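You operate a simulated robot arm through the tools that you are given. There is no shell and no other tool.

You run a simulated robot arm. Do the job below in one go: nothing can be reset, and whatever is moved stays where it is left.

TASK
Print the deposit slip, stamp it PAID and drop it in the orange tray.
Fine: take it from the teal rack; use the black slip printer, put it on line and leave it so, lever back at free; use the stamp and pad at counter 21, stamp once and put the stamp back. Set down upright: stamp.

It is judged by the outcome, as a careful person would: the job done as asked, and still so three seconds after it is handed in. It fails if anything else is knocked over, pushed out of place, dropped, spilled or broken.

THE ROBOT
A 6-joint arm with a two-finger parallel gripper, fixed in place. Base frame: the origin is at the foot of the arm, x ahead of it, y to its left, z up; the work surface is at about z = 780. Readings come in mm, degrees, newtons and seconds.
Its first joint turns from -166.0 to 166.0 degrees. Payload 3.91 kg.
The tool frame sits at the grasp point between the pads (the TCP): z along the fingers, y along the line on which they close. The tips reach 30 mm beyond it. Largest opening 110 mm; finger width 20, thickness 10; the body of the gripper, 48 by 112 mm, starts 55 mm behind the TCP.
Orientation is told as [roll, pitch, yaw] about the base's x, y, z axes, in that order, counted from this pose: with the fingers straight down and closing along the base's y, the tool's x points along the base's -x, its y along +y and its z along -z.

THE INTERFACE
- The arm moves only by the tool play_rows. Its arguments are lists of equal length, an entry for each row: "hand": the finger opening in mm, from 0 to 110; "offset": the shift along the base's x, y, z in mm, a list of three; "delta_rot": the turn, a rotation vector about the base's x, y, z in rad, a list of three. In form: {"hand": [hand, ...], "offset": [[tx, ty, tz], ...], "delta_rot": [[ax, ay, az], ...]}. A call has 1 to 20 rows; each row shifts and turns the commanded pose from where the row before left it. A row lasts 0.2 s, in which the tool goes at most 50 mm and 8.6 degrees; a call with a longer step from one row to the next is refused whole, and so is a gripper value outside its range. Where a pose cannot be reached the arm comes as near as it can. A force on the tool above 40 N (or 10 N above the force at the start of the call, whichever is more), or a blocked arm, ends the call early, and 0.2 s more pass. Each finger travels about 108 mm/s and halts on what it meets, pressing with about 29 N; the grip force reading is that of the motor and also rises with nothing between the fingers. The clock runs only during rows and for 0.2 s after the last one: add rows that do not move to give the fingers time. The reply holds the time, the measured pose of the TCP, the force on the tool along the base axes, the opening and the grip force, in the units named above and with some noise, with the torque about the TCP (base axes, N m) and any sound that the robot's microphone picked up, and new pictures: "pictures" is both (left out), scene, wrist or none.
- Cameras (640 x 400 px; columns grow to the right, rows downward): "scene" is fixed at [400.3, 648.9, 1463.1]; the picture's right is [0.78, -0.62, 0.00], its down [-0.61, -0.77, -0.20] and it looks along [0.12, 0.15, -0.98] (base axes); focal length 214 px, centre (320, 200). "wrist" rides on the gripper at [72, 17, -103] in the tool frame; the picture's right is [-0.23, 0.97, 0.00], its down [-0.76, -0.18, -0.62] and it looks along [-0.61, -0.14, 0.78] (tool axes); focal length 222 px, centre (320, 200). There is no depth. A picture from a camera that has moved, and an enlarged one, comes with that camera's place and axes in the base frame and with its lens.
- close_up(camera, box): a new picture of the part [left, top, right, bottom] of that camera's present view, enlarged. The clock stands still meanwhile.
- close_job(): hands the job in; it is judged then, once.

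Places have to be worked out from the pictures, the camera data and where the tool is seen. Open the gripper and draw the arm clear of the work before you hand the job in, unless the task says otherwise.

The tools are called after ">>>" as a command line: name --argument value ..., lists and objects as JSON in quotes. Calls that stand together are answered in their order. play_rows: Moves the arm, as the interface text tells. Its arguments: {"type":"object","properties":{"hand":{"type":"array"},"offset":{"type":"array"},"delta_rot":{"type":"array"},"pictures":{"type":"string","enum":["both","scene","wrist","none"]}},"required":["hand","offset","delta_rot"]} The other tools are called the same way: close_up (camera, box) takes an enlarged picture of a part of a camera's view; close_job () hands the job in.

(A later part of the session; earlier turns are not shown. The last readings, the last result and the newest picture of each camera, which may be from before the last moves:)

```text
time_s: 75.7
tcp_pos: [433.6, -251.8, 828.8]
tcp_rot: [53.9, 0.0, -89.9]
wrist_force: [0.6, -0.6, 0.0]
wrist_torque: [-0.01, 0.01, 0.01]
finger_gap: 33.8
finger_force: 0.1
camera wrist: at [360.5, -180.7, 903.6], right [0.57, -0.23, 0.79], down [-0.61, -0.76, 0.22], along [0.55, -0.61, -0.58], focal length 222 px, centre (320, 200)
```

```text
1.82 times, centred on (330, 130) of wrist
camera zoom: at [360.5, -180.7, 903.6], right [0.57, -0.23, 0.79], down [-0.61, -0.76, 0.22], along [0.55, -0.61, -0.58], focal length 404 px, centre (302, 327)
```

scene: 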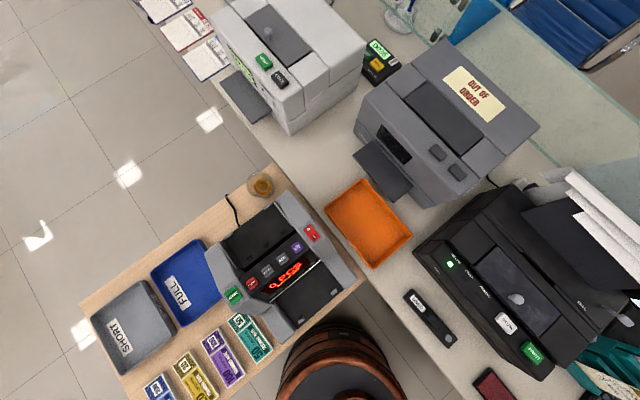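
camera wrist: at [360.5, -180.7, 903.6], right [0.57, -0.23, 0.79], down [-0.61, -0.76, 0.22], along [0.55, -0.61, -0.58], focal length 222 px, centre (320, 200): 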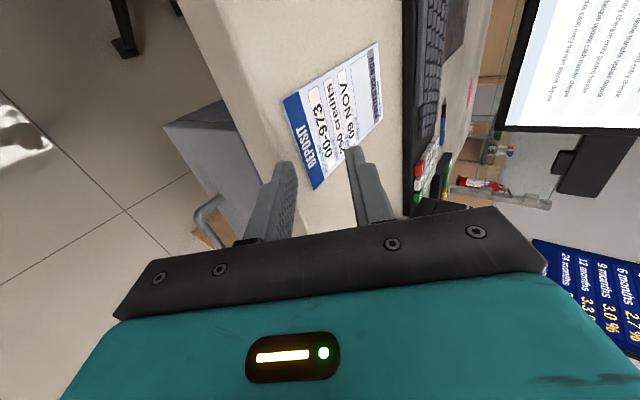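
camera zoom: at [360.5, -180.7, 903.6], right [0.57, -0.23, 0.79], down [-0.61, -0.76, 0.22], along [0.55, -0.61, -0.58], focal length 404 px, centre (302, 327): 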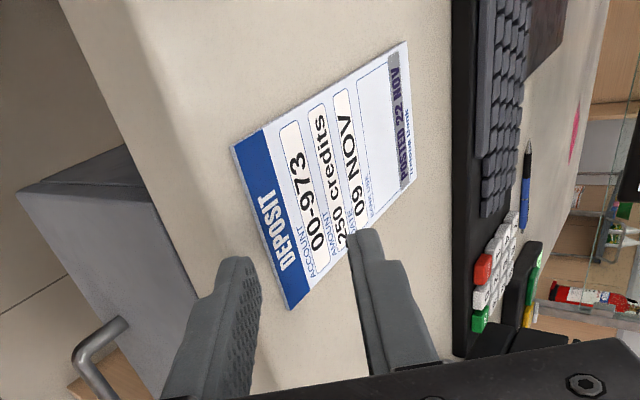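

The slip now lies flat, face up, at about x 471–620, y -294..-213. I'll raise the arm straight up and level the tool.

>>> play_rows --hand '[34, 34, 34, 34, 34, 34, 34, 34, 34, 34]' --offset '[[-3, 0, 10], [0, 0, 30], [0, 0, 35], [0, 0, 35], [0, 0, 35], [5, 0, 35], [10, 0, 35], [15, 0, 35], [15, 0, 25], [0, 0, 0]]' --delta_rot '[[0, 0, 0], [0, 0.1, 0], [0, 0.12, 0], [0, 0.12, 0], [0, 0.12, 0], [0, 0.12, 0], [0, 0.12, 0], [0, 0.12, 0], [0, 0.121, 0], [0, 0, 0]]'

```text
time_s: 77.9
tcp_pos: [475.7, -253.4, 1104.9]
tcp_rot: [0.0, 0.1, -90.1]
wrist_force: [0.1, -0.2, -0.9]
wrist_torque: [-0.02, 0.0, 0.02]
finger_gap: 33.9
finger_force: 0.1
camera wrist: at [492.7, -180.1, 1207.7], right [0.97, -0.23, 0.0], down [-0.18, -0.76, 0.62], along [-0.14, -0.61, -0.78], focal length 222 px, centre (320, 200)
```

scene: 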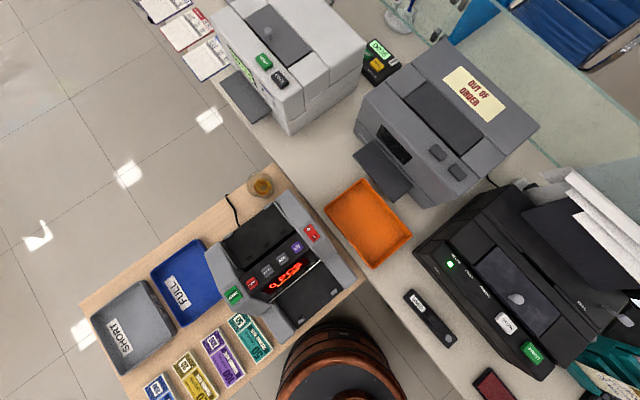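
wrist: 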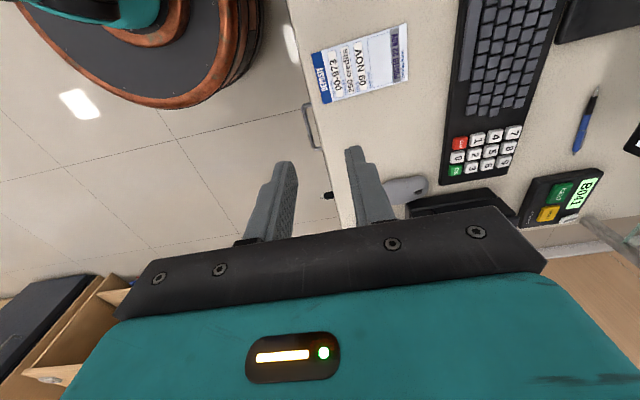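

The slip lies flat on the counter. I'll zoom in to fix its exact position.

>>> close_up --camera "wrist" --box '[290, 0, 430, 120]'

```text
3.33 times, centred on (360, 60) of wrist
camera zoom: at [492.7, -180.1, 1207.7], right [0.97, -0.23, 0.0], down [-0.18, -0.76, 0.62], along [-0.14, -0.61, -0.78], focal length 740 px, centre (187, 667)
```

zoom: 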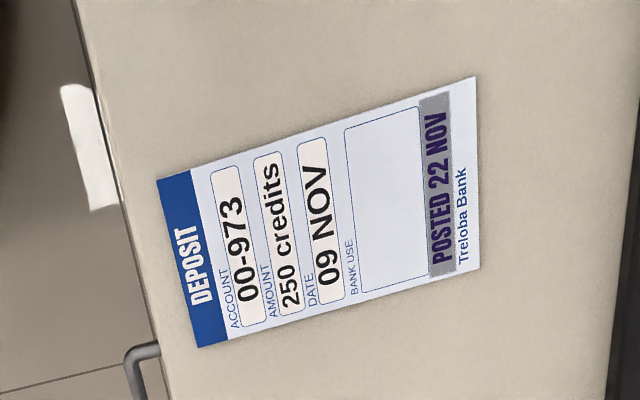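

Slip geometry: 80×149 mm, centre (546,-253), yaw ≈ +2°; the blank BANK USE box is centred at about (578,-250). Now I'll move above the red PAID stamp (≈(593,-103), knob z≈845) to get a better look.

>>> play_rows --hand '[60, 60, 60, 60, 60, 60]' --offset '[[23.5, 30, -15], [23.5, 30, -15], [23.5, 30, -15], [23.5, 30, -15], [23.5, 30, -15], [0, 0, 0]]' --delta_rot '[[0, 0, 0], [0, 0, 0], [0, 0, 0], [0, 0, 0], [0, 0, 0], [0, 0, 0]]' --pictures "wrist"

>>> close_up --camera "wrist" --box '[220, 0, 420, 200]'

```text
time_s: 79.3
tcp_pos: [592.9, -101.9, 1028.7]
tcp_rot: [0.0, 0.1, -90.0]
wrist_force: [-0.1, 0.7, 0.3]
wrist_torque: [0.0, -0.04, -0.02]
finger_gap: 60.2
finger_force: 0.1
camera wrist: at [610.3, -30.6, 1132.1], right [0.97, -0.23, 0.0], down [-0.18, -0.76, 0.62], along [-0.14, -0.61, -0.78], focal length 222 px, centre (320, 200)
```

wrist: 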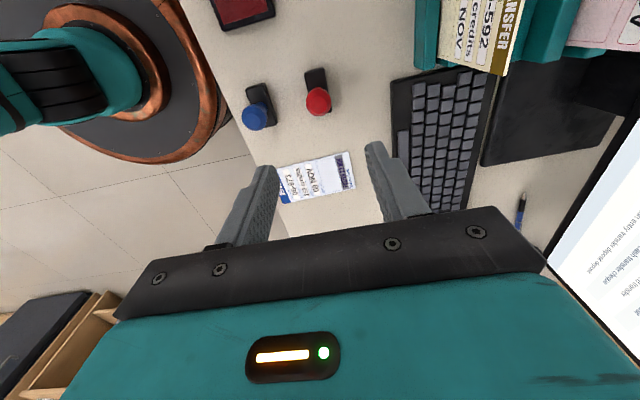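

```text
2.00 times, centred on (320, 100) of wrist
camera zoom: at [610.3, -30.6, 1132.1], right [0.97, -0.23, 0.0], down [-0.18, -0.76, 0.62], along [-0.14, -0.61, -0.78], focal length 444 px, centre (320, 400)
```

zoom: 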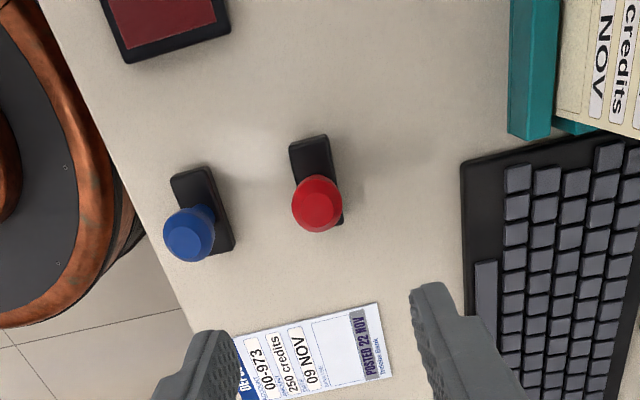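

The stamp base is about 24×55 mm centred (591.5,-104.7), with the knob ≈31 mm wide at z≈848. I'll zoom in to see the knob's profile.

>>> close_up --camera "wrist" --box '[280, 50, 360, 130]'

```text
5.00 times, centred on (320, 90) of wrist
camera zoom: at [610.3, -30.6, 1132.1], right [0.97, -0.23, 0.0], down [-0.18, -0.76, 0.62], along [-0.14, -0.61, -0.78], focal length 1111 px, centre (320, 750)
```

zoom: 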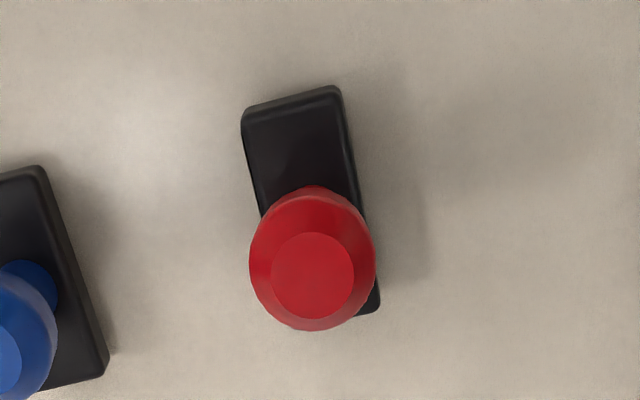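

The stamp's knob axis is at about (591.3,-104), widest at z≈846, top 860. I'll descend with the fingers straddling it in x.

>>> play_rows --hand '[60, 60, 60, 60, 60, 60]' --offset '[[-1.6, -2.1, -40], [0, 0, -40], [0, 0, -40], [0, 0, -33], [0, 0, -15], [0, 0, 0]]' --delta_rot '[[0, 0, 0], [0, 0, 0], [0, 0, 0], [0, 0, 0], [0, 0, 0], [0, 0, 0]]' --pictures "wrist"

>>> close_up --camera "wrist" --box '[220, 40, 420, 240]'

```text
time_s: 80.7
tcp_pos: [590.0, -105.1, 861.6]
tcp_rot: [0.0, 0.1, -89.9]
wrist_force: [-0.4, 0.7, 0.5]
wrist_torque: [0.02, -0.01, 0.01]
finger_gap: 59.8
finger_force: 0.1
camera wrist: at [607.5, -32.4, 964.3], right [0.97, -0.23, 0.0], down [-0.18, -0.76, 0.62], along [-0.14, -0.61, -0.78], focal length 222 px, centre (320, 200)
```

wrist: 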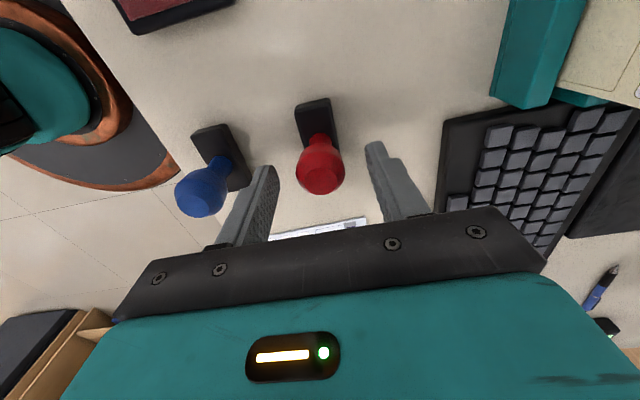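

```text
2.00 times, centred on (320, 140) of wrist
camera zoom: at [607.5, -32.4, 964.3], right [0.97, -0.23, 0.0], down [-0.18, -0.76, 0.62], along [-0.14, -0.61, -0.78], focal length 444 px, centre (320, 320)
```

zoom: 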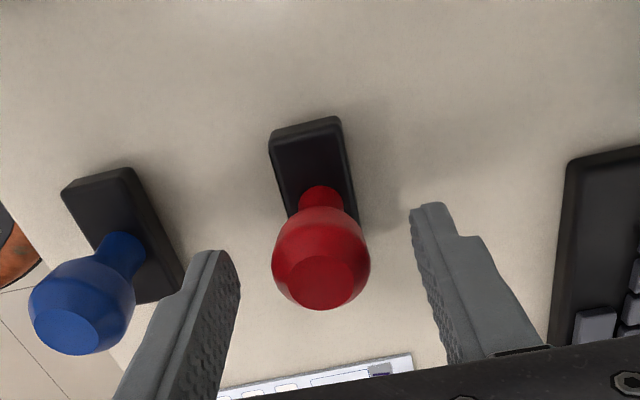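

The knob is centred between the fingers (offset ~1.5 mm in x, ~2 mm in y). I'll correct, lower to the widest part and close.

>>> play_rows --hand '[60, 60, 45, 36, 30, 25, 25]' --offset '[[1.6, 2, -8], [0, 0, -8], [0, 0, 0], [0, 0, 0], [0, 0, 0], [0, 0, 0], [0, 0, 0]]' --delta_rot '[[0, 0, 0], [0, 0, 0], [0, 0, 0], [0, 0, 0], [0, 0, 0], [0, 0, 0], [0, 0, 0]]' --pictures "wrist"

>>> close_up --camera "wrist" --box '[220, 40, 420, 240]'

```text
time_s: 82.3
tcp_pos: [591.6, -103.2, 845.6]
tcp_rot: [0.1, 0.2, -90.0]
wrist_force: [0.3, -0.2, 0.3]
wrist_torque: [0.0, -0.01, 0.0]
finger_gap: 30.4
finger_force: 29.4
camera wrist: at [609.6, -30.4, 948.7], right [0.97, -0.23, 0.0], down [-0.18, -0.76, 0.62], along [-0.14, -0.61, -0.78], focal length 222 px, centre (320, 200)
```

wrist: 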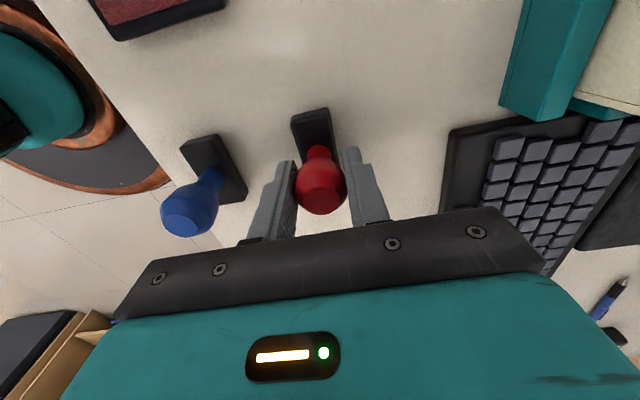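

```text
2.00 times, centred on (320, 140) of wrist
camera zoom: at [609.6, -30.4, 948.7], right [0.97, -0.23, 0.0], down [-0.18, -0.76, 0.62], along [-0.14, -0.61, -0.78], focal length 444 px, centre (320, 320)
```

zoom: 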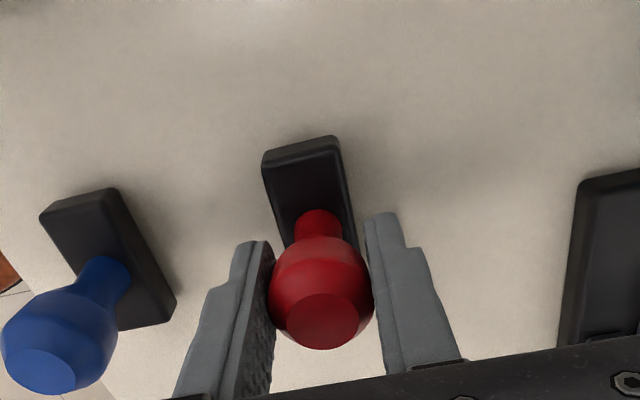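

The stamp is gripped at 30.4 mm (reference pose TCP (591.6,-103.2,845.6), yaw -90). I'll lift and carry it to above the ink pad, centred about (525,40).

>>> play_rows --hand '[20, 20, 20, 20, 20, 20, 20, 20, 20]' --offset '[[0, 0, 8], [0, 0, 20], [0, 0, 35], [0, 0, 37], [-16.6, 35.8, 0], [-16.6, 35.8, 0], [-16.6, 35.8, 0], [-16.6, 35.8, 0], [0, 0, 0]]' --delta_rot '[[0, 0, 0], [0, 0, 0], [0, 0, 0], [0, 0, 0], [0, 0, 0], [0, 0, 0], [0, 0, 0], [0, 0, 0], [0, 0, 0]]'

>>> close_up --camera "wrist" --box '[220, 0, 420, 240]'

>>> close_up --camera "scene" --box '[400, 270, 600, 400]'

```text
time_s: 84.3
tcp_pos: [526.0, 41.8, 946.6]
tcp_rot: [0.0, 0.1, -90.0]
wrist_force: [0.1, 0.6, -1.3]
wrist_torque: [-0.01, 0.02, -0.02]
finger_gap: 30.2
finger_force: 28.8
camera wrist: at [543.9, 113.3, 1049.6], right [0.97, -0.23, 0.0], down [-0.18, -0.76, 0.62], along [-0.14, -0.61, -0.78], focal length 222 px, centre (320, 200)
```

scene: 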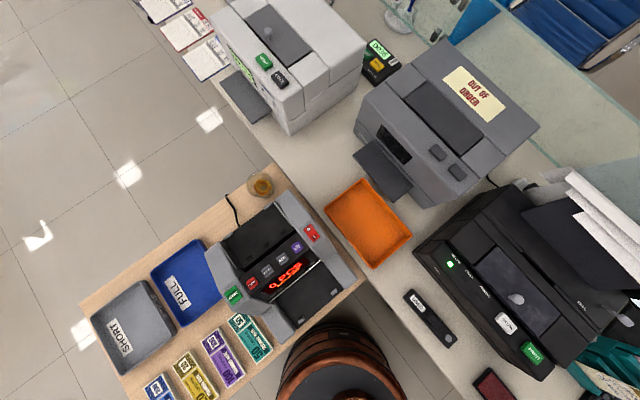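
wrist: 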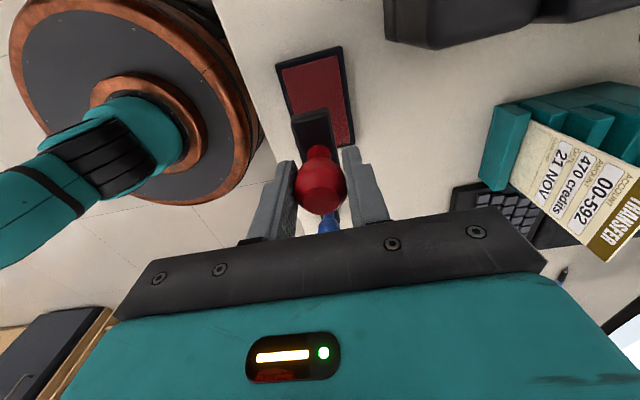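

```text
1.67 times, centred on (320, 120) of wrist
camera zoom: at [543.9, 113.3, 1049.6], right [0.97, -0.23, 0.0], down [-0.18, -0.76, 0.62], along [-0.14, -0.61, -0.78], focal length 370 px, centre (320, 333)
```

zoom: 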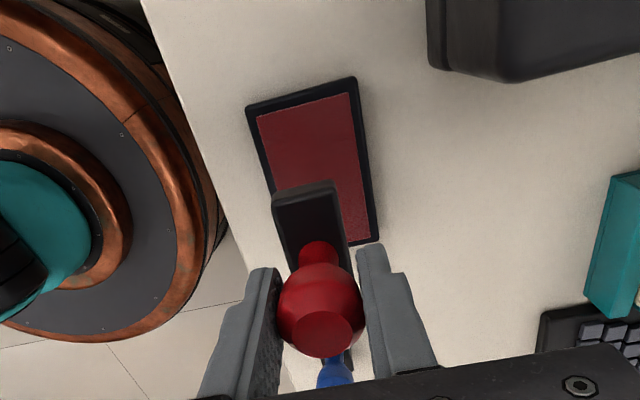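

```text
3.08 times, centred on (500, 335) of scene
camera zoom: at [400.3, 648.9, 1463.1], right [0.78, -0.62, 0.0], down [-0.61, -0.77, -0.2], along [0.12, 0.15, -0.98], focal length 660 px, centre (-234, -215)
```

zoom: 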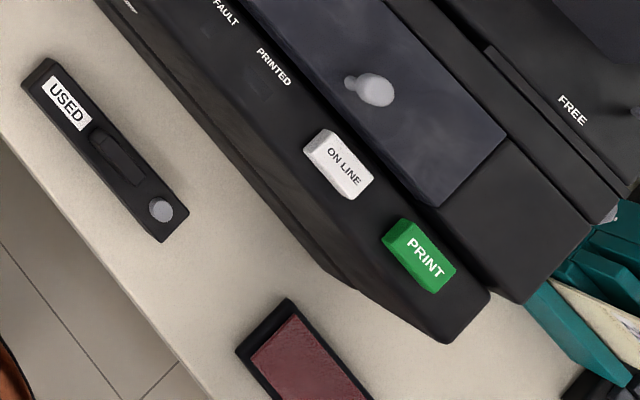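

The stamp hangs upright above the pad's centre. I'll lower close to the pad, then in small steps until contact.

>>> play_rows --hand '[20, 20, 20, 20, 20, 20]' --offset '[[0, -1.5, -35], [0, 0, -30], [0, 0, -12], [0, 0, -3], [0, 0, -2], [0, 0, 0]]' --delta_rot '[[0, 0, 0], [0, 0, 0], [0, 0, 0], [0, 0, 0], [0, 0, 0], [0, 0, 0]]' --pictures "none"

>>> close_up --camera "wrist" --box '[220, 0, 420, 240]'

```text
time_s: 85.7
tcp_pos: [526.2, 39.5, 863.7]
tcp_rot: [0.0, 0.2, -89.9]
wrist_force: [-0.1, -0.3, -1.0]
wrist_torque: [-0.01, 0.0, 0.04]
finger_gap: 30.5
finger_force: 29.2
```

```text
1.67 times, centred on (320, 120) of wrist
camera zoom: at [543.7, 111.5, 966.8], right [0.97, -0.23, 0.0], down [-0.18, -0.76, 0.62], along [-0.14, -0.61, -0.78], focal length 370 px, centre (320, 333)
```

zoom: 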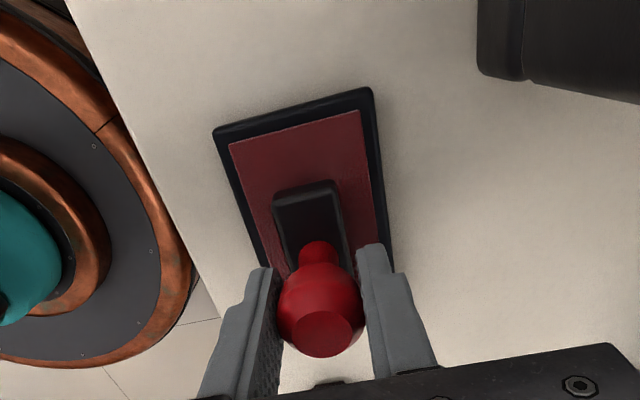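

The stamp is just above the pad's red area. Pressing down gently.

>>> play_rows --hand '[20, 20, 20, 20, 20]' --offset '[[0, 0, -2], [0, 0, -2], [0, 0, -2], [0, 0, -1.5], [0, 0, 0]]' --delta_rot '[[0, 0, 0], [0, 0, 0], [0, 0, 0], [0, 0, 0], [0, 0, 0]]' --pictures "none"

```text
time_s: 86.9
tcp_pos: [524.3, 39.9, 856.5]
tcp_rot: [0.1, 0.1, -89.9]
wrist_force: [-3.2, -0.2, 23.6]
wrist_torque: [-0.05, 0.04, -0.01]
finger_gap: 30.0
finger_force: 29.3
```

The stamp was pressed on the pad (24 N). I'll lift, and carry it toward the slip while rotating 180° so PAID reads the same way as the slip's text.

>>> play_rows --hand '[20, 20, 20, 20, 20, 20, 20, 20, 20, 20, 20, 20, 20, 20, 20, 20]' --offset '[[0, 0, 10], [0, 0, 30], [0, 0, 35], [0, 0, 30], [4, -24, 0], [4, -24, 0], [4, -24, 0], [4, -24, 0], [4, -24, 0], [4, -24, 0], [5, -24, 0], [5, -24, 0], [5, -24, 0], [5, -24, 0], [5, -25, 0], [5, -25, 0]]' --delta_rot '[[0, 0, 0], [0, 0, 0], [0, 0, 0], [0, 0, 0], [0, 0, 0.1425], [0, 0, 0.1425], [0, 0, 0.1425], [0, 0, 0.1425], [0, 0, 0.1425], [0, 0, 0.1425], [0, 0, 0.1425], [0, 0, 0.1425], [0, 0, 0.1425], [0, 0, 0.1425], [0, 0, 0.1425], [0, 0, 0.1425]]' --pictures "wrist"

```text
time_s: 90.3
tcp_pos: [580.1, -250.6, 961.7]
tcp_rot: [0.0, 0.1, 8.1]
wrist_force: [-0.2, 0.0, -0.1]
wrist_torque: [-0.02, -0.01, 0.0]
finger_gap: 30.3
finger_force: 29.2
camera wrist: at [506.7, -244.1, 1064.7], right [0.09, 1.0, 0.0], down [0.78, -0.07, 0.62], along [0.62, -0.06, -0.78], focal length 222 px, centre (320, 200)
```

wrist: 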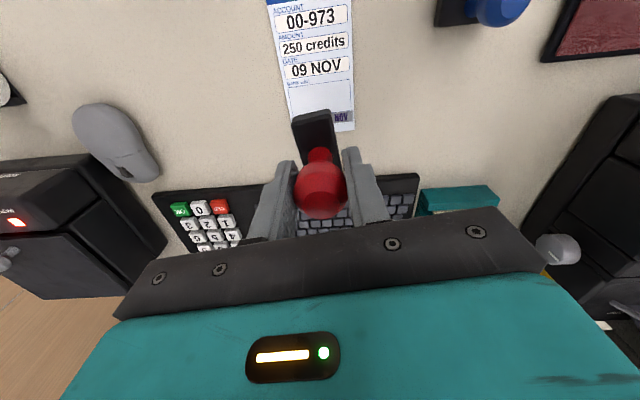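

Now finish the rotation to yaw ≈ 92° (matching the slip's 2° yaw).

>>> play_rows --hand '[20, 20, 20, 20, 20, 20, 20, 20, 20, 20, 20, 20]' --offset '[[0, 0, 0], [0, 0, 0], [0, 0, 0], [0, 0, 0], [0, 0, 0], [0, 0, 0], [0, 0, 0], [0, 0, 0], [0, 0, -10], [0, 0, -15], [0, 0, -15], [0, 0, 0]]' --delta_rot '[[0, 0, 0.1331], [0, 0, 0.1331], [0, 0, 0.1331], [0, 0, 0.1331], [0, 0, 0.1331], [0, 0, 0.1331], [0, 0, 0.1331], [0, 0, 0.1331], [0, 0, 0.1331], [0, 0, 0.1331], [0, 0, 0.1331], [0, 0, 0]]' --pictures "wrist"

>>> close_up --camera "wrist" --box '[220, 0, 420, 240]'

```text
time_s: 92.9
tcp_pos: [579.8, -251.5, 920.4]
tcp_rot: [0.1, 0.1, 92.0]
wrist_force: [-0.2, 0.7, -2.4]
wrist_torque: [0.0, -0.01, 0.0]
finger_gap: 30.3
finger_force: 29.0
camera wrist: at [566.1, -324.5, 1023.7], right [-0.98, 0.19, 0.0], down [0.15, 0.77, 0.62], along [0.12, 0.61, -0.78], focal length 222 px, centre (320, 200)
```

wrist: 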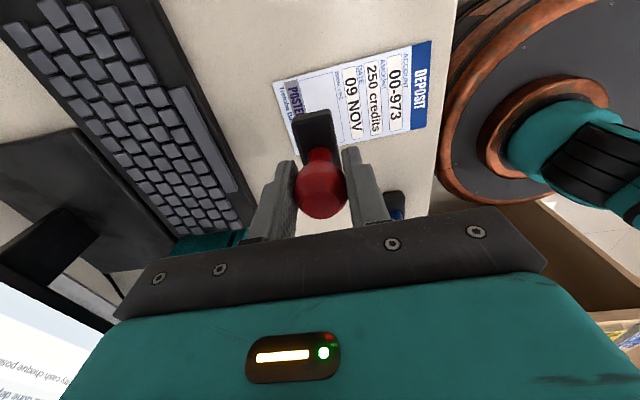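

```text
1.67 times, centred on (320, 120) of wrist
camera zoom: at [566.1, -324.5, 1023.7], right [-0.98, 0.19, 0.0], down [0.15, 0.77, 0.62], along [0.12, 0.61, -0.78], focal length 370 px, centre (320, 333)
```

zoom: 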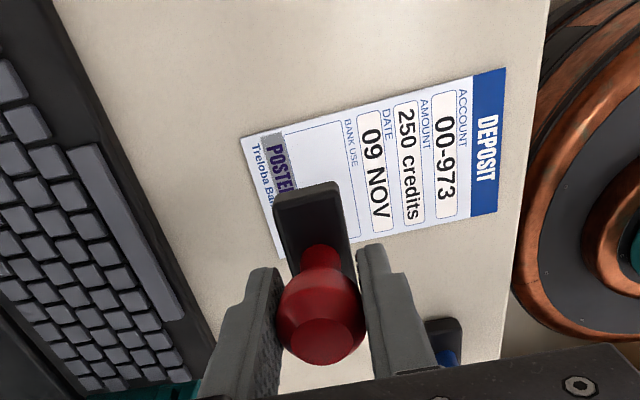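

The slip's BANK USE box (x 561–595, y -284..-216) is confirmed; I'll shift -1.7 mm in x and lower close to the slip.

>>> play_rows --hand '[20, 20, 20, 20, 20]' --offset '[[-1.7, 0, -30], [0, 0, -25], [0, 0, -8], [0, 0, -3], [0, 0, 0]]' --delta_rot '[[0, 0, 0], [0, 0, 0], [0, 0, 0], [0, 0, 0], [0, 0, 0]]' --pictures "none"

>>> close_up --camera "wrist" --box '[220, 20, 420, 240]'

```text
time_s: 94.1
tcp_pos: [579.2, -251.7, 853.8]
tcp_rot: [0.1, 0.0, 91.8]
wrist_force: [-0.1, 0.1, 0.7]
wrist_torque: [0.03, -0.03, 0.0]
finger_gap: 30.0
finger_force: 28.9
```

```text
1.82 times, centred on (320, 130) of wrist
camera zoom: at [564.7, -323.8, 957.9], right [-0.98, 0.19, 0.0], down [0.15, 0.77, 0.62], along [0.12, 0.61, -0.78], focal length 404 px, centre (320, 327)
```

zoom: 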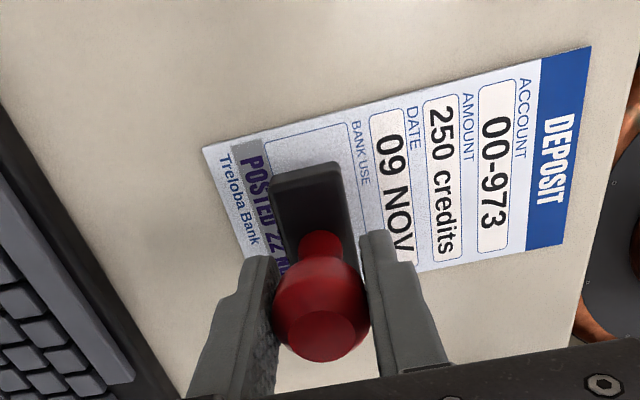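

The stamp base is well inside the BANK USE box. Now one firm press.

>>> play_rows --hand '[20, 20, 20, 20, 20, 20]' --offset '[[-0.5, 0, -3], [0, 0, -3], [0, 0, -2], [0, 0, -1.5], [0, 0, -1], [0, 0, 0]]' --delta_rot '[[0, 0, 0], [0, 0, 0], [0, 0, 0], [0, 0, 0], [0, 0, 0], [0, 0, 0]]' --pictures "none"

```text
time_s: 95.5
tcp_pos: [577.1, -251.6, 843.6]
tcp_rot: [0.0, 0.1, 92.0]
wrist_force: [0.4, -0.3, 1.3]
wrist_torque: [0.0, 0.0, -0.01]
finger_gap: 30.4
finger_force: 29.1
```

No contact yet (the stamp slid up slightly in the grip at the pad). I'll keep lowering in small steps.

>>> play_rows --hand '[20, 20, 20, 20]' --offset '[[0, 0, -1.5], [0, 0, -1.5], [0, 0, -1], [0, 0, 0]]' --delta_rot '[[0, 0, 0], [0, 0, 0], [0, 0, 0], [0, 0, 0]]' --pictures "none"

```text
time_s: 96.5
tcp_pos: [577.6, -250.8, 840.6]
tcp_rot: [-0.1, 0.2, 91.9]
wrist_force: [0.9, 0.7, 23.4]
wrist_torque: [0.03, -0.03, 0.01]
finger_gap: 30.3
finger_force: 28.9
```

Pressed with 23 N. Now I'll lift straight up and check the imprint.

>>> play_rows --hand '[20, 20, 20, 20, 20]' --offset '[[0, 0, 8], [0, 0, 25], [0, 0, 40], [0, 0, 45], [0, 0, 0]]' --delta_rot '[[0, 0, 0], [0, 0, 0], [0, 0, 0], [0, 0, 0], [0, 0, 0]]' --pictures "wrist"

>>> close_up --camera "wrist" --box '[240, 20, 460, 180]'

```text
time_s: 97.7
tcp_pos: [577.2, -250.3, 958.0]
tcp_rot: [0.0, 0.1, 91.9]
wrist_force: [0.1, 0.0, -0.2]
wrist_torque: [0.01, 0.01, 0.02]
finger_gap: 30.2
finger_force: 29.0
camera wrist: at [564.6, -323.4, 1061.5], right [-0.98, 0.19, 0.0], down [0.15, 0.77, 0.62], along [0.12, 0.61, -0.78], focal length 222 px, centre (320, 200)
```

wrist: 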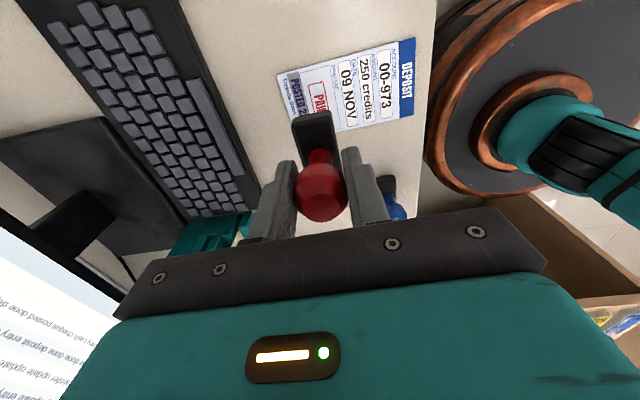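

```text
2.50 times, centred on (350, 100) of wrist
camera zoom: at [564.6, -323.4, 1061.5], right [-0.98, 0.19, 0.0], down [0.15, 0.77, 0.62], along [0.12, 0.61, -0.78], focal length 555 px, centre (245, 450)
```

zoom: 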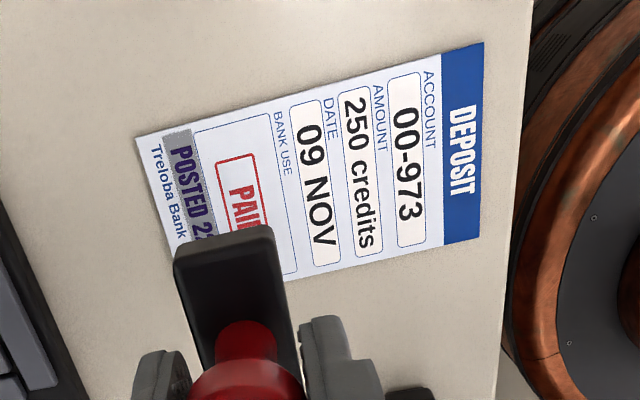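

The PAID imprint is clean and reads the same way as the slip's text. Now I'll return the stamp: rotate back to yaw -90 and move above its original place.

>>> play_rows --hand '[20, 20, 20, 20, 20, 20, 20, 20, 20, 20, 20, 20, 20, 20, 20, 20, 20, 20, 20, 20]' --offset '[[0.72, 7.355, 0], [0.72, 7.355, 0], [0.72, 7.355, 0], [0.72, 7.355, 0], [0.72, 7.355, 0], [0.72, 7.355, 0], [0.72, 7.355, 0], [0.72, 7.355, 0], [0.72, 7.355, 0], [0.72, 7.355, 0], [0.72, 7.355, 0], [0.72, 7.355, 0], [0.72, 7.355, 0], [0.72, 7.355, 0], [0.72, 7.355, 0], [0.72, 7.355, 0], [0.72, 7.355, 0], [0.72, 7.355, 0], [0.72, 7.355, 0], [0.72, 7.355, 0]]' --delta_rot '[[0, 0, -0.1378], [0, 0, -0.1378], [0, 0, -0.1378], [0, 0, -0.1378], [0, 0, -0.1378], [0, 0, -0.1378], [0, 0, -0.1378], [0, 0, -0.1378], [0, 0, -0.1378], [0, 0, -0.1378], [0, 0, -0.1378], [0, 0, -0.1378], [0, 0, -0.1378], [0, 0, -0.1378], [0, 0, -0.1378], [0, 0, -0.1378], [0, 0, -0.1378], [0, 0, -0.1378], [0, 0, -0.1378], [0, 0, -0.1378]]' --pictures "none"

>>> play_rows --hand '[20, 20, 20, 20, 20]' --offset '[[0, 0, -15], [0, 0, -20], [0, 0, -25], [0, 0, 0], [0, 0, 0]]' --delta_rot '[[0, 0, -0.1396], [0, 0, -0.1396], [0, 0, -0.1396], [0, 0, 0], [0, 0, 0]]' --pictures "wrist"

>>> close_up --camera "wrist" --box '[200, 20, 420, 240]'

```text
time_s: 101.9
tcp_pos: [591.1, -103.5, 958.3]
tcp_rot: [0.0, 0.1, -66.2]
wrist_force: [0.3, 0.3, -0.4]
wrist_torque: [0.01, 0.0, -0.01]
finger_gap: 30.1
finger_force: 28.9
```

```text
time_s: 103.1
tcp_pos: [591.8, -103.3, 898.1]
tcp_rot: [0.0, 0.2, -90.2]
wrist_force: [0.0, 0.5, -0.7]
wrist_torque: [0.0, -0.01, -0.01]
finger_gap: 29.9
finger_force: 28.9
camera wrist: at [609.6, -30.4, 1001.0], right [0.97, -0.23, 0.0], down [-0.18, -0.76, 0.62], along [-0.14, -0.61, -0.78], focal length 222 px, centre (320, 200)
```

wrist: 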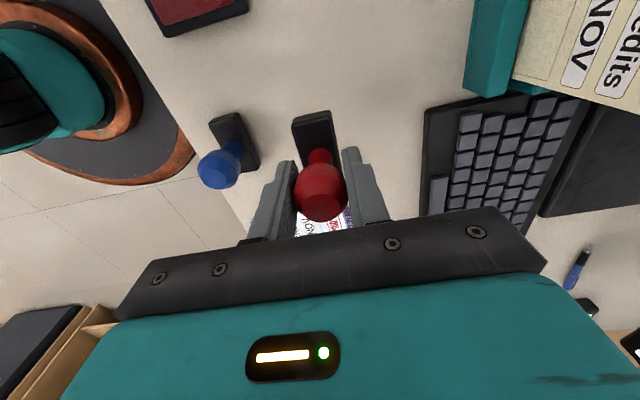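

```text
1.82 times, centred on (310, 130) of wrist
camera zoom: at [609.6, -30.4, 1001.0], right [0.97, -0.23, 0.0], down [-0.18, -0.76, 0.62], along [-0.14, -0.61, -0.78], focal length 404 px, centre (338, 327)
```

zoom: 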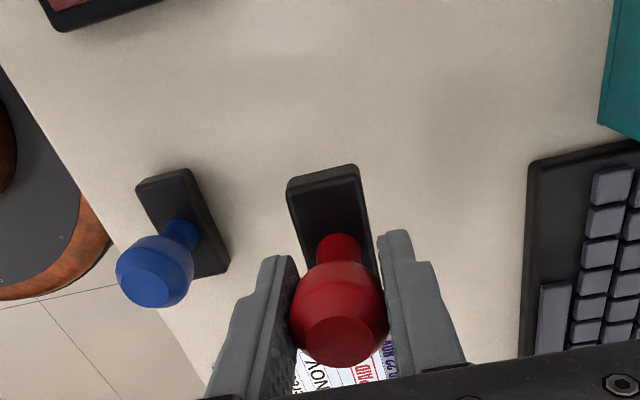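

The stamp is above its original place at yaw -90. Lowering until it touches the counter.

>>> play_rows --hand '[20, 20, 20, 20, 20, 20]' --offset '[[0, 0, -35], [0, 0, -12], [0, 0, -5], [0, 0, -2], [0, 0, -1], [0, 0, 0]]' --delta_rot '[[0, 0, 0], [0, 0, 0], [0, 0, 0], [0, 0, 0], [0, 0, 0], [0, 0, 0]]' --pictures "none"

```text
time_s: 104.5
tcp_pos: [591.7, -103.4, 842.5]
tcp_rot: [-0.1, 0.2, -90.1]
wrist_force: [0.4, -0.5, -0.8]
wrist_torque: [-0.01, -0.02, 0.05]
finger_gap: 30.1
finger_force: 29.0
```

>>> play_rows --hand '[20, 20, 20, 20]' --offset '[[0, 0, -1], [0, 0, -1], [0, 0, -1], [0, 0, 0]]' --delta_rot '[[0, 0, 0], [0, 0, 0], [0, 0, 0], [0, 0, 0]]' --pictures "none"

```text
time_s: 105.5
tcp_pos: [592.4, -103.2, 840.4]
tcp_rot: [0.0, 0.1, -90.1]
wrist_force: [0.2, 0.4, -1.2]
wrist_torque: [0.04, 0.02, 0.07]
finger_gap: 30.1
finger_force: 29.4
```

>>> play_rows --hand '[20, 20, 20, 20]' --offset '[[0, 0, -1], [0, 0, -1], [0, 0, -0.7], [0, 0, 0]]' --delta_rot '[[0, 0, 0], [0, 0, 0], [0, 0, 0], [0, 0, 0]]' --pictures "none"

```text
time_s: 106.5
tcp_pos: [589.4, -102.5, 837.7]
tcp_rot: [0.1, 0.1, -90.1]
wrist_force: [-0.3, 0.3, 23.7]
wrist_torque: [0.03, -0.03, 0.0]
finger_gap: 30.1
finger_force: 29.0
```

Contact (24 N): the stamp is on the counter. I'll relieve slightly and open the fingers.

>>> play_rows --hand '[20, 33, 40, 50, 60, 60]' --offset '[[0, 0, 1], [0, 0, 0], [0, 0, 0], [0, 0, 0], [0, 0, 0], [0, 0, 0]]' --delta_rot '[[0, 0, 0], [0, 0, 0], [0, 0, 0], [0, 0, 0], [0, 0, 0], [0, 0, 0]]' --pictures "wrist"

>>> close_up --camera "wrist" --box '[200, 20, 420, 240]'

```text
time_s: 107.9
tcp_pos: [591.5, -103.5, 839.0]
tcp_rot: [0.0, 0.2, -90.1]
wrist_force: [-0.6, -0.4, 0.6]
wrist_torque: [-0.02, 0.0, 0.02]
finger_gap: 59.7
finger_force: 0.1
camera wrist: at [609.5, -30.7, 942.0], right [0.97, -0.23, 0.0], down [-0.18, -0.76, 0.62], along [-0.14, -0.61, -0.78], focal length 222 px, centre (320, 200)
```

wrist: 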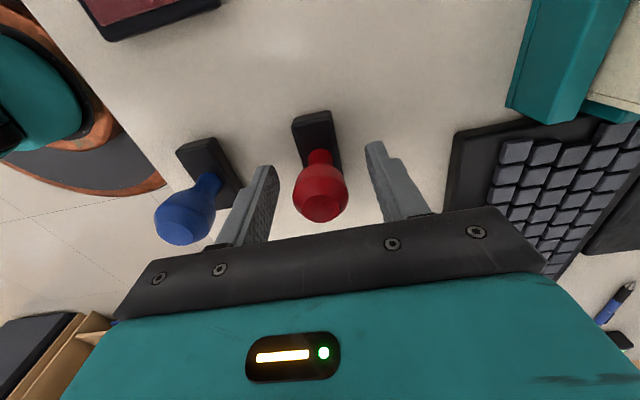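

```text
1.82 times, centred on (310, 130) of wrist
camera zoom: at [609.5, -30.7, 942.0], right [0.97, -0.23, 0.0], down [-0.18, -0.76, 0.62], along [-0.14, -0.61, -0.78], focal length 404 px, centre (338, 327)
```

zoom: 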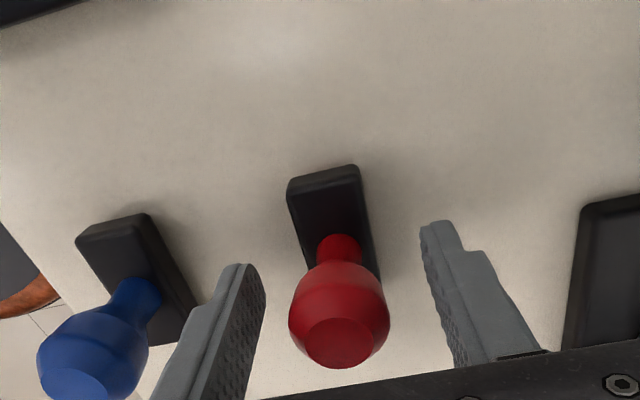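

The stamp stands upright at its original spot. I'll rise clear of it, and then rotate to yaw ≈ 2° and move above the slip with the fingers wide open.

>>> play_rows --hand '[60, 60, 60, 60, 60, 80, 100, 110, 110, 110, 110, 110, 110, 110, 110, 110, 110]' --offset '[[0, 0, 20], [0, 0, 40], [0, 0, 45], [0, 0, 45], [-4, -13, 10], [-4, -13.5, 0], [-4, -13.5, 0], [-4, -13.5, 0], [-4, -13.5, 0], [-4, -13.5, 0], [-4, -13.5, 0], [-4, -13.5, 0], [-4, -13.5, 0], [-4, -13.5, 0], [-4, -13.5, 0], [0, 0, 0], [0, 0, 0]]' --delta_rot '[[0, 0, 0], [0, 0, 0], [0, 0, 0], [0, 0, 0], [0, 0, 0.1461], [0, 0, 0.1461], [0, 0, 0.1461], [0, 0, 0.1461], [0, 0, 0.1461], [0, 0, 0.1461], [0, 0, 0.1461], [0, 0, 0.1461], [0, 0, 0.1461], [0, 0, 0.1461], [0, 0, 0.1461], [0, 0, 0], [0, 0, 0]]' --pictures "wrist"

>>> close_up --camera "wrist" --box '[220, 0, 440, 160]'

```text
time_s: 111.5
tcp_pos: [548.3, -250.8, 998.8]
tcp_rot: [-0.1, 0.1, 2.0]
wrist_force: [-0.1, -0.7, 0.2]
wrist_torque: [0.0, -0.02, 0.0]
finger_gap: 110.2
finger_force: 0.1
camera wrist: at [476.3, -236.3, 1102.2], right [0.19, 0.98, 0.0], down [0.77, -0.15, 0.62], along [0.61, -0.12, -0.78], focal length 222 px, centre (320, 200)
```

wrist: 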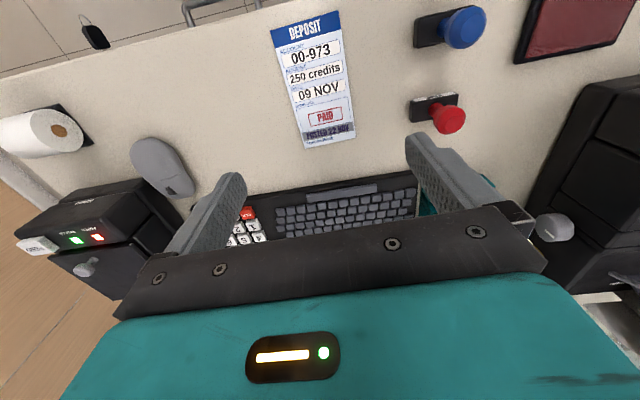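

```text
2.50 times, centred on (330, 80) of wrist
camera zoom: at [476.3, -236.3, 1102.2], right [0.19, 0.98, 0.0], down [0.77, -0.15, 0.62], along [0.61, -0.12, -0.78], focal length 555 px, centre (295, 500)
```

zoom: 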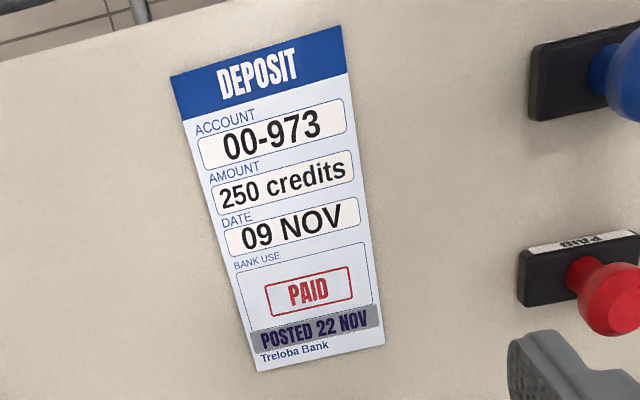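

The slip shows POSTED 22 NOV and one clean PAID stamp. It's centred at (546.3,-251.8), yaw 1.9°; I'll lower the open fingers on either side of its 80 mm width down near the counter.

>>> play_rows --hand '[110, 110, 110, 110, 110, 110]' --offset '[[-2, -1, -40], [0, 0, -40], [0, 0, -40], [0, 0, -40], [0, 0, -18], [0, 0, 0]]' --delta_rot '[[0, 0, 0], [0, 0, 0], [0, 0, 0], [0, 0, 0], [0, 0, 0], [0, 0, 0]]' --pictures "wrist"

>>> close_up --camera "wrist" --box '[140, 20, 520, 240]'

```text
time_s: 112.9
tcp_pos: [546.7, -252.3, 818.5]
tcp_rot: [0.1, 0.1, 2.0]
wrist_force: [0.0, 0.7, -0.7]
wrist_torque: [0.02, 0.02, -0.01]
finger_gap: 110.1
finger_force: 0.0
camera wrist: at [473.6, -237.9, 923.1], right [0.19, 0.98, 0.0], down [0.77, -0.15, 0.62], along [0.61, -0.12, -0.78], focal length 222 px, centre (320, 200)
```

wrist: 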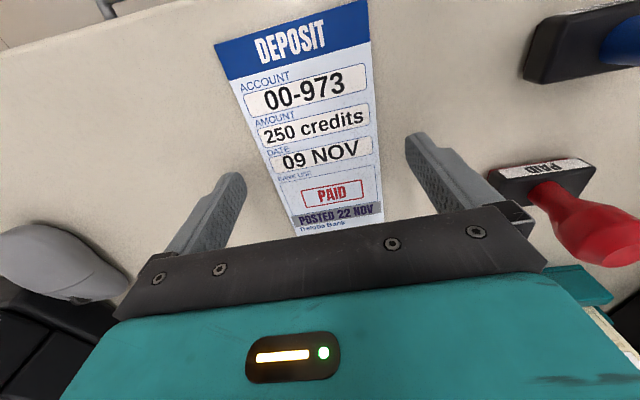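

```text
1.68 times, centred on (330, 130) of wrist
camera zoom: at [473.6, -237.9, 923.1], right [0.19, 0.98, 0.0], down [0.77, -0.15, 0.62], along [0.61, -0.12, -0.78], focal length 374 px, centre (303, 318)
```

zoom: 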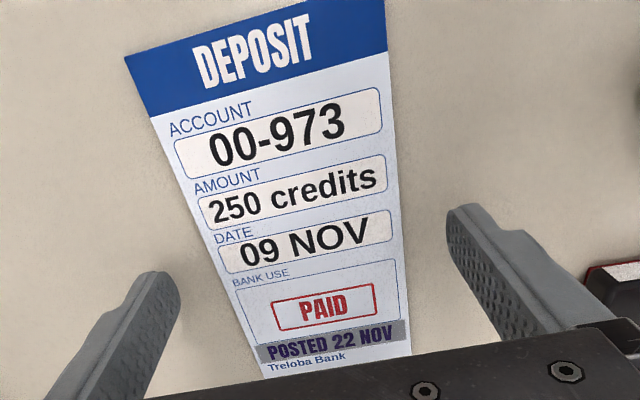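

The fingers straddle the slip. I'll lower until the tips lightly touch the counter.

>>> play_rows --hand '[110, 110, 110, 110, 110]' --offset '[[0, 0, -3], [0, 0, -2], [0, 0, -2], [0, 0, -1], [0, 0, 0]]' --delta_rot '[[0, 0, 0], [0, 0, 0], [0, 0, 0], [0, 0, 0], [0, 0, 0]]' --pictures "none"

```text
time_s: 114.1
tcp_pos: [546.2, -252.2, 812.5]
tcp_rot: [-0.1, 0.0, 1.9]
wrist_force: [0.5, 0.2, 0.4]
wrist_torque: [0.03, -0.01, 0.02]
finger_gap: 110.1
finger_force: 0.0
```

>>> play_rows --hand '[110, 110, 110]' --offset '[[0, 0, -1], [0, 0, -0.7], [0, 0, 0]]' --delta_rot '[[0, 0, 0], [0, 0, 0], [0, 0, 0]]' --pictures "none"

```text
time_s: 114.9
tcp_pos: [545.6, -251.8, 810.9]
tcp_rot: [-0.1, 0.1, 2.1]
wrist_force: [0.1, 0.2, -0.8]
wrist_torque: [0.0, -0.02, 0.02]
finger_gap: 110.3
finger_force: 0.1
```

>>> play_rows --hand '[110, 110, 110]' --offset '[[0, 0, -0.7], [0, 0, -0.7], [0, 0, 0]]' --delta_rot '[[0, 0, 0], [0, 0, 0], [0, 0, 0]]' --pictures "none"

```text
time_s: 115.7
tcp_pos: [545.1, -251.6, 809.6]
tcp_rot: [0.0, 0.2, 2.0]
wrist_force: [-0.9, 0.5, 8.7]
wrist_torque: [0.53, -0.04, 0.01]
finger_gap: 109.9
finger_force: 0.0
```

Tips touch the counter (9 N). Now I'll close slowly onto the slip's edges.

>>> play_rows --hand '[102, 95, 89, 85, 82, 79, 76, 70, 60, 60]' --offset '[[0, 0, 0], [0, 0, 0], [0, 0, 0], [0, 0, 0], [0, 0, 0], [0, 0, 0], [0, 0, 0], [0, 0, 0], [0, 0, 0], [0, 0, 0]]' --delta_rot '[[0, 0, 0], [0, 0, 0], [0, 0, 0], [0, 0, 0], [0, 0, 0], [0, 0, 0], [0, 0, 0], [0, 0, 0], [0, 0, 0], [0, 0, 0]]' --pictures "wrist"

>>> close_up --camera "wrist" --box '[140, 20, 520, 240]'

```text
time_s: 117.9
tcp_pos: [545.2, -252.0, 809.0]
tcp_rot: [0.0, 0.2, 2.1]
wrist_force: [0.6, 9.1, 17.1]
wrist_torque: [0.99, -0.14, 0.06]
finger_gap: 78.0
finger_force: 29.3
camera wrist: at [473.6, -237.5, 913.3], right [0.19, 0.98, 0.0], down [0.77, -0.15, 0.62], along [0.61, -0.12, -0.78], focal length 222 px, centre (320, 200)
```

wrist: 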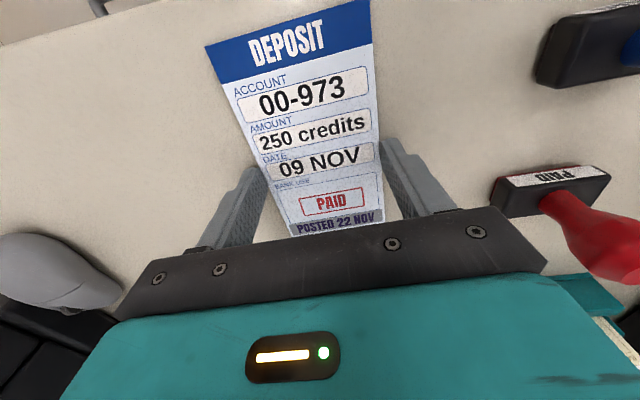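

```text
1.68 times, centred on (330, 130) of wrist
camera zoom: at [473.6, -237.5, 913.3], right [0.19, 0.98, 0.0], down [0.77, -0.15, 0.62], along [0.61, -0.12, -0.78], focal length 374 px, centre (303, 318)
```

zoom: 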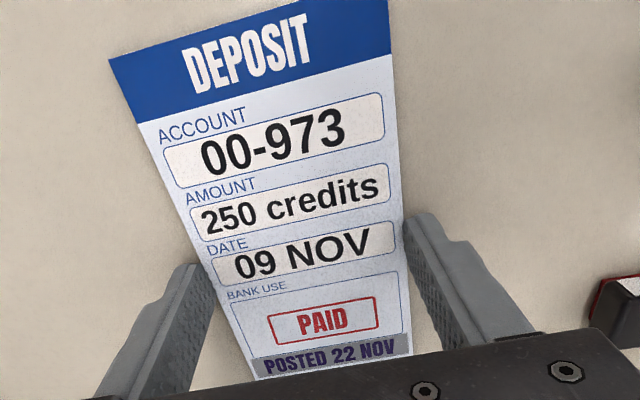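

The fingers stopped at 78 mm on the slip's edges with full grip force. I'll lift slowly and check it comes along.

>>> play_rows --hand '[60, 60, 60, 60, 60, 60]' --offset '[[0, 0, 2], [0, 0, 4], [0, 0, 8], [0, 0, 12], [0, 0, 15], [0, 0, 0]]' --delta_rot '[[0, 0, 0], [0, 0, 0], [0, 0, 0], [0, 0, 0], [0, 0, 0], [0, 0, 0]]' --pictures "wrist"

>>> close_up --camera "wrist" --box '[140, 20, 520, 240]'

```text
time_s: 119.3
tcp_pos: [545.3, -252.1, 850.9]
tcp_rot: [0.1, 0.1, 2.0]
wrist_force: [0.0, 0.5, 0.2]
wrist_torque: [0.01, 0.02, 0.01]
finger_gap: 78.0
finger_force: 28.9
camera wrist: at [473.5, -237.4, 953.8], right [0.19, 0.98, 0.0], down [0.77, -0.15, 0.62], along [0.61, -0.12, -0.78], focal length 222 px, centre (320, 200)
```

wrist: 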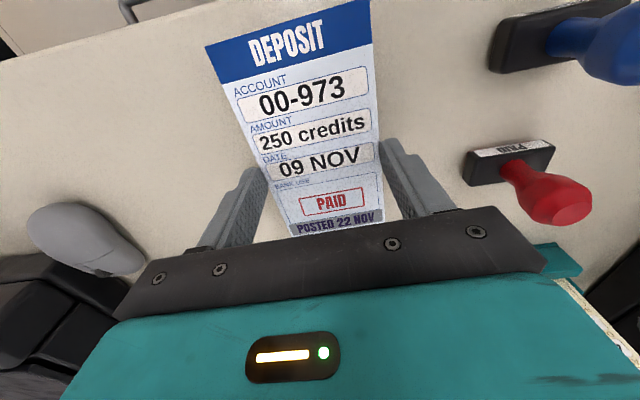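

```text
1.68 times, centred on (330, 130) of wrist
camera zoom: at [473.5, -237.4, 953.8], right [0.19, 0.98, 0.0], down [0.77, -0.15, 0.62], along [0.61, -0.12, -0.78], focal length 374 px, centre (303, 318)
```

zoom: 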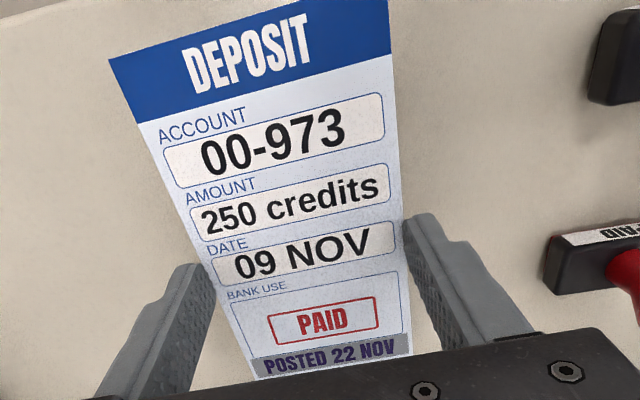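

The slip is held flat by its edges. Before carrying it over, I'll check the tray and its surroundings in the scene view.

>>> close_up --camera "scene" --box '[310, 120, 470, 280]'

>>> close_up --camera "scene" --box '[340, 20, 560, 220]'

```text
2.50 times, centred on (390, 200) of scene
camera zoom: at [400.3, 648.9, 1463.1], right [0.78, -0.62, 0.0], down [-0.61, -0.77, -0.2], along [0.12, 0.15, -0.98], focal length 536 px, centre (145, 200)
```

zoom: 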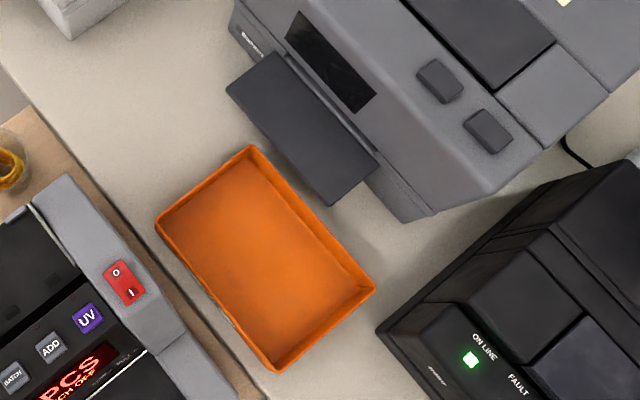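

```text
2.00 times, centred on (450, 120) of scene
camera zoom: at [400.3, 648.9, 1463.1], right [0.78, -0.62, 0.0], down [-0.61, -0.77, -0.2], along [0.12, 0.15, -0.98], focal length 429 px, centre (60, 360)
```

zoom: 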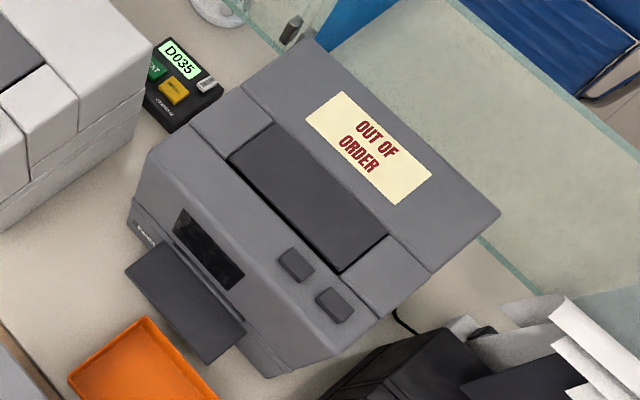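

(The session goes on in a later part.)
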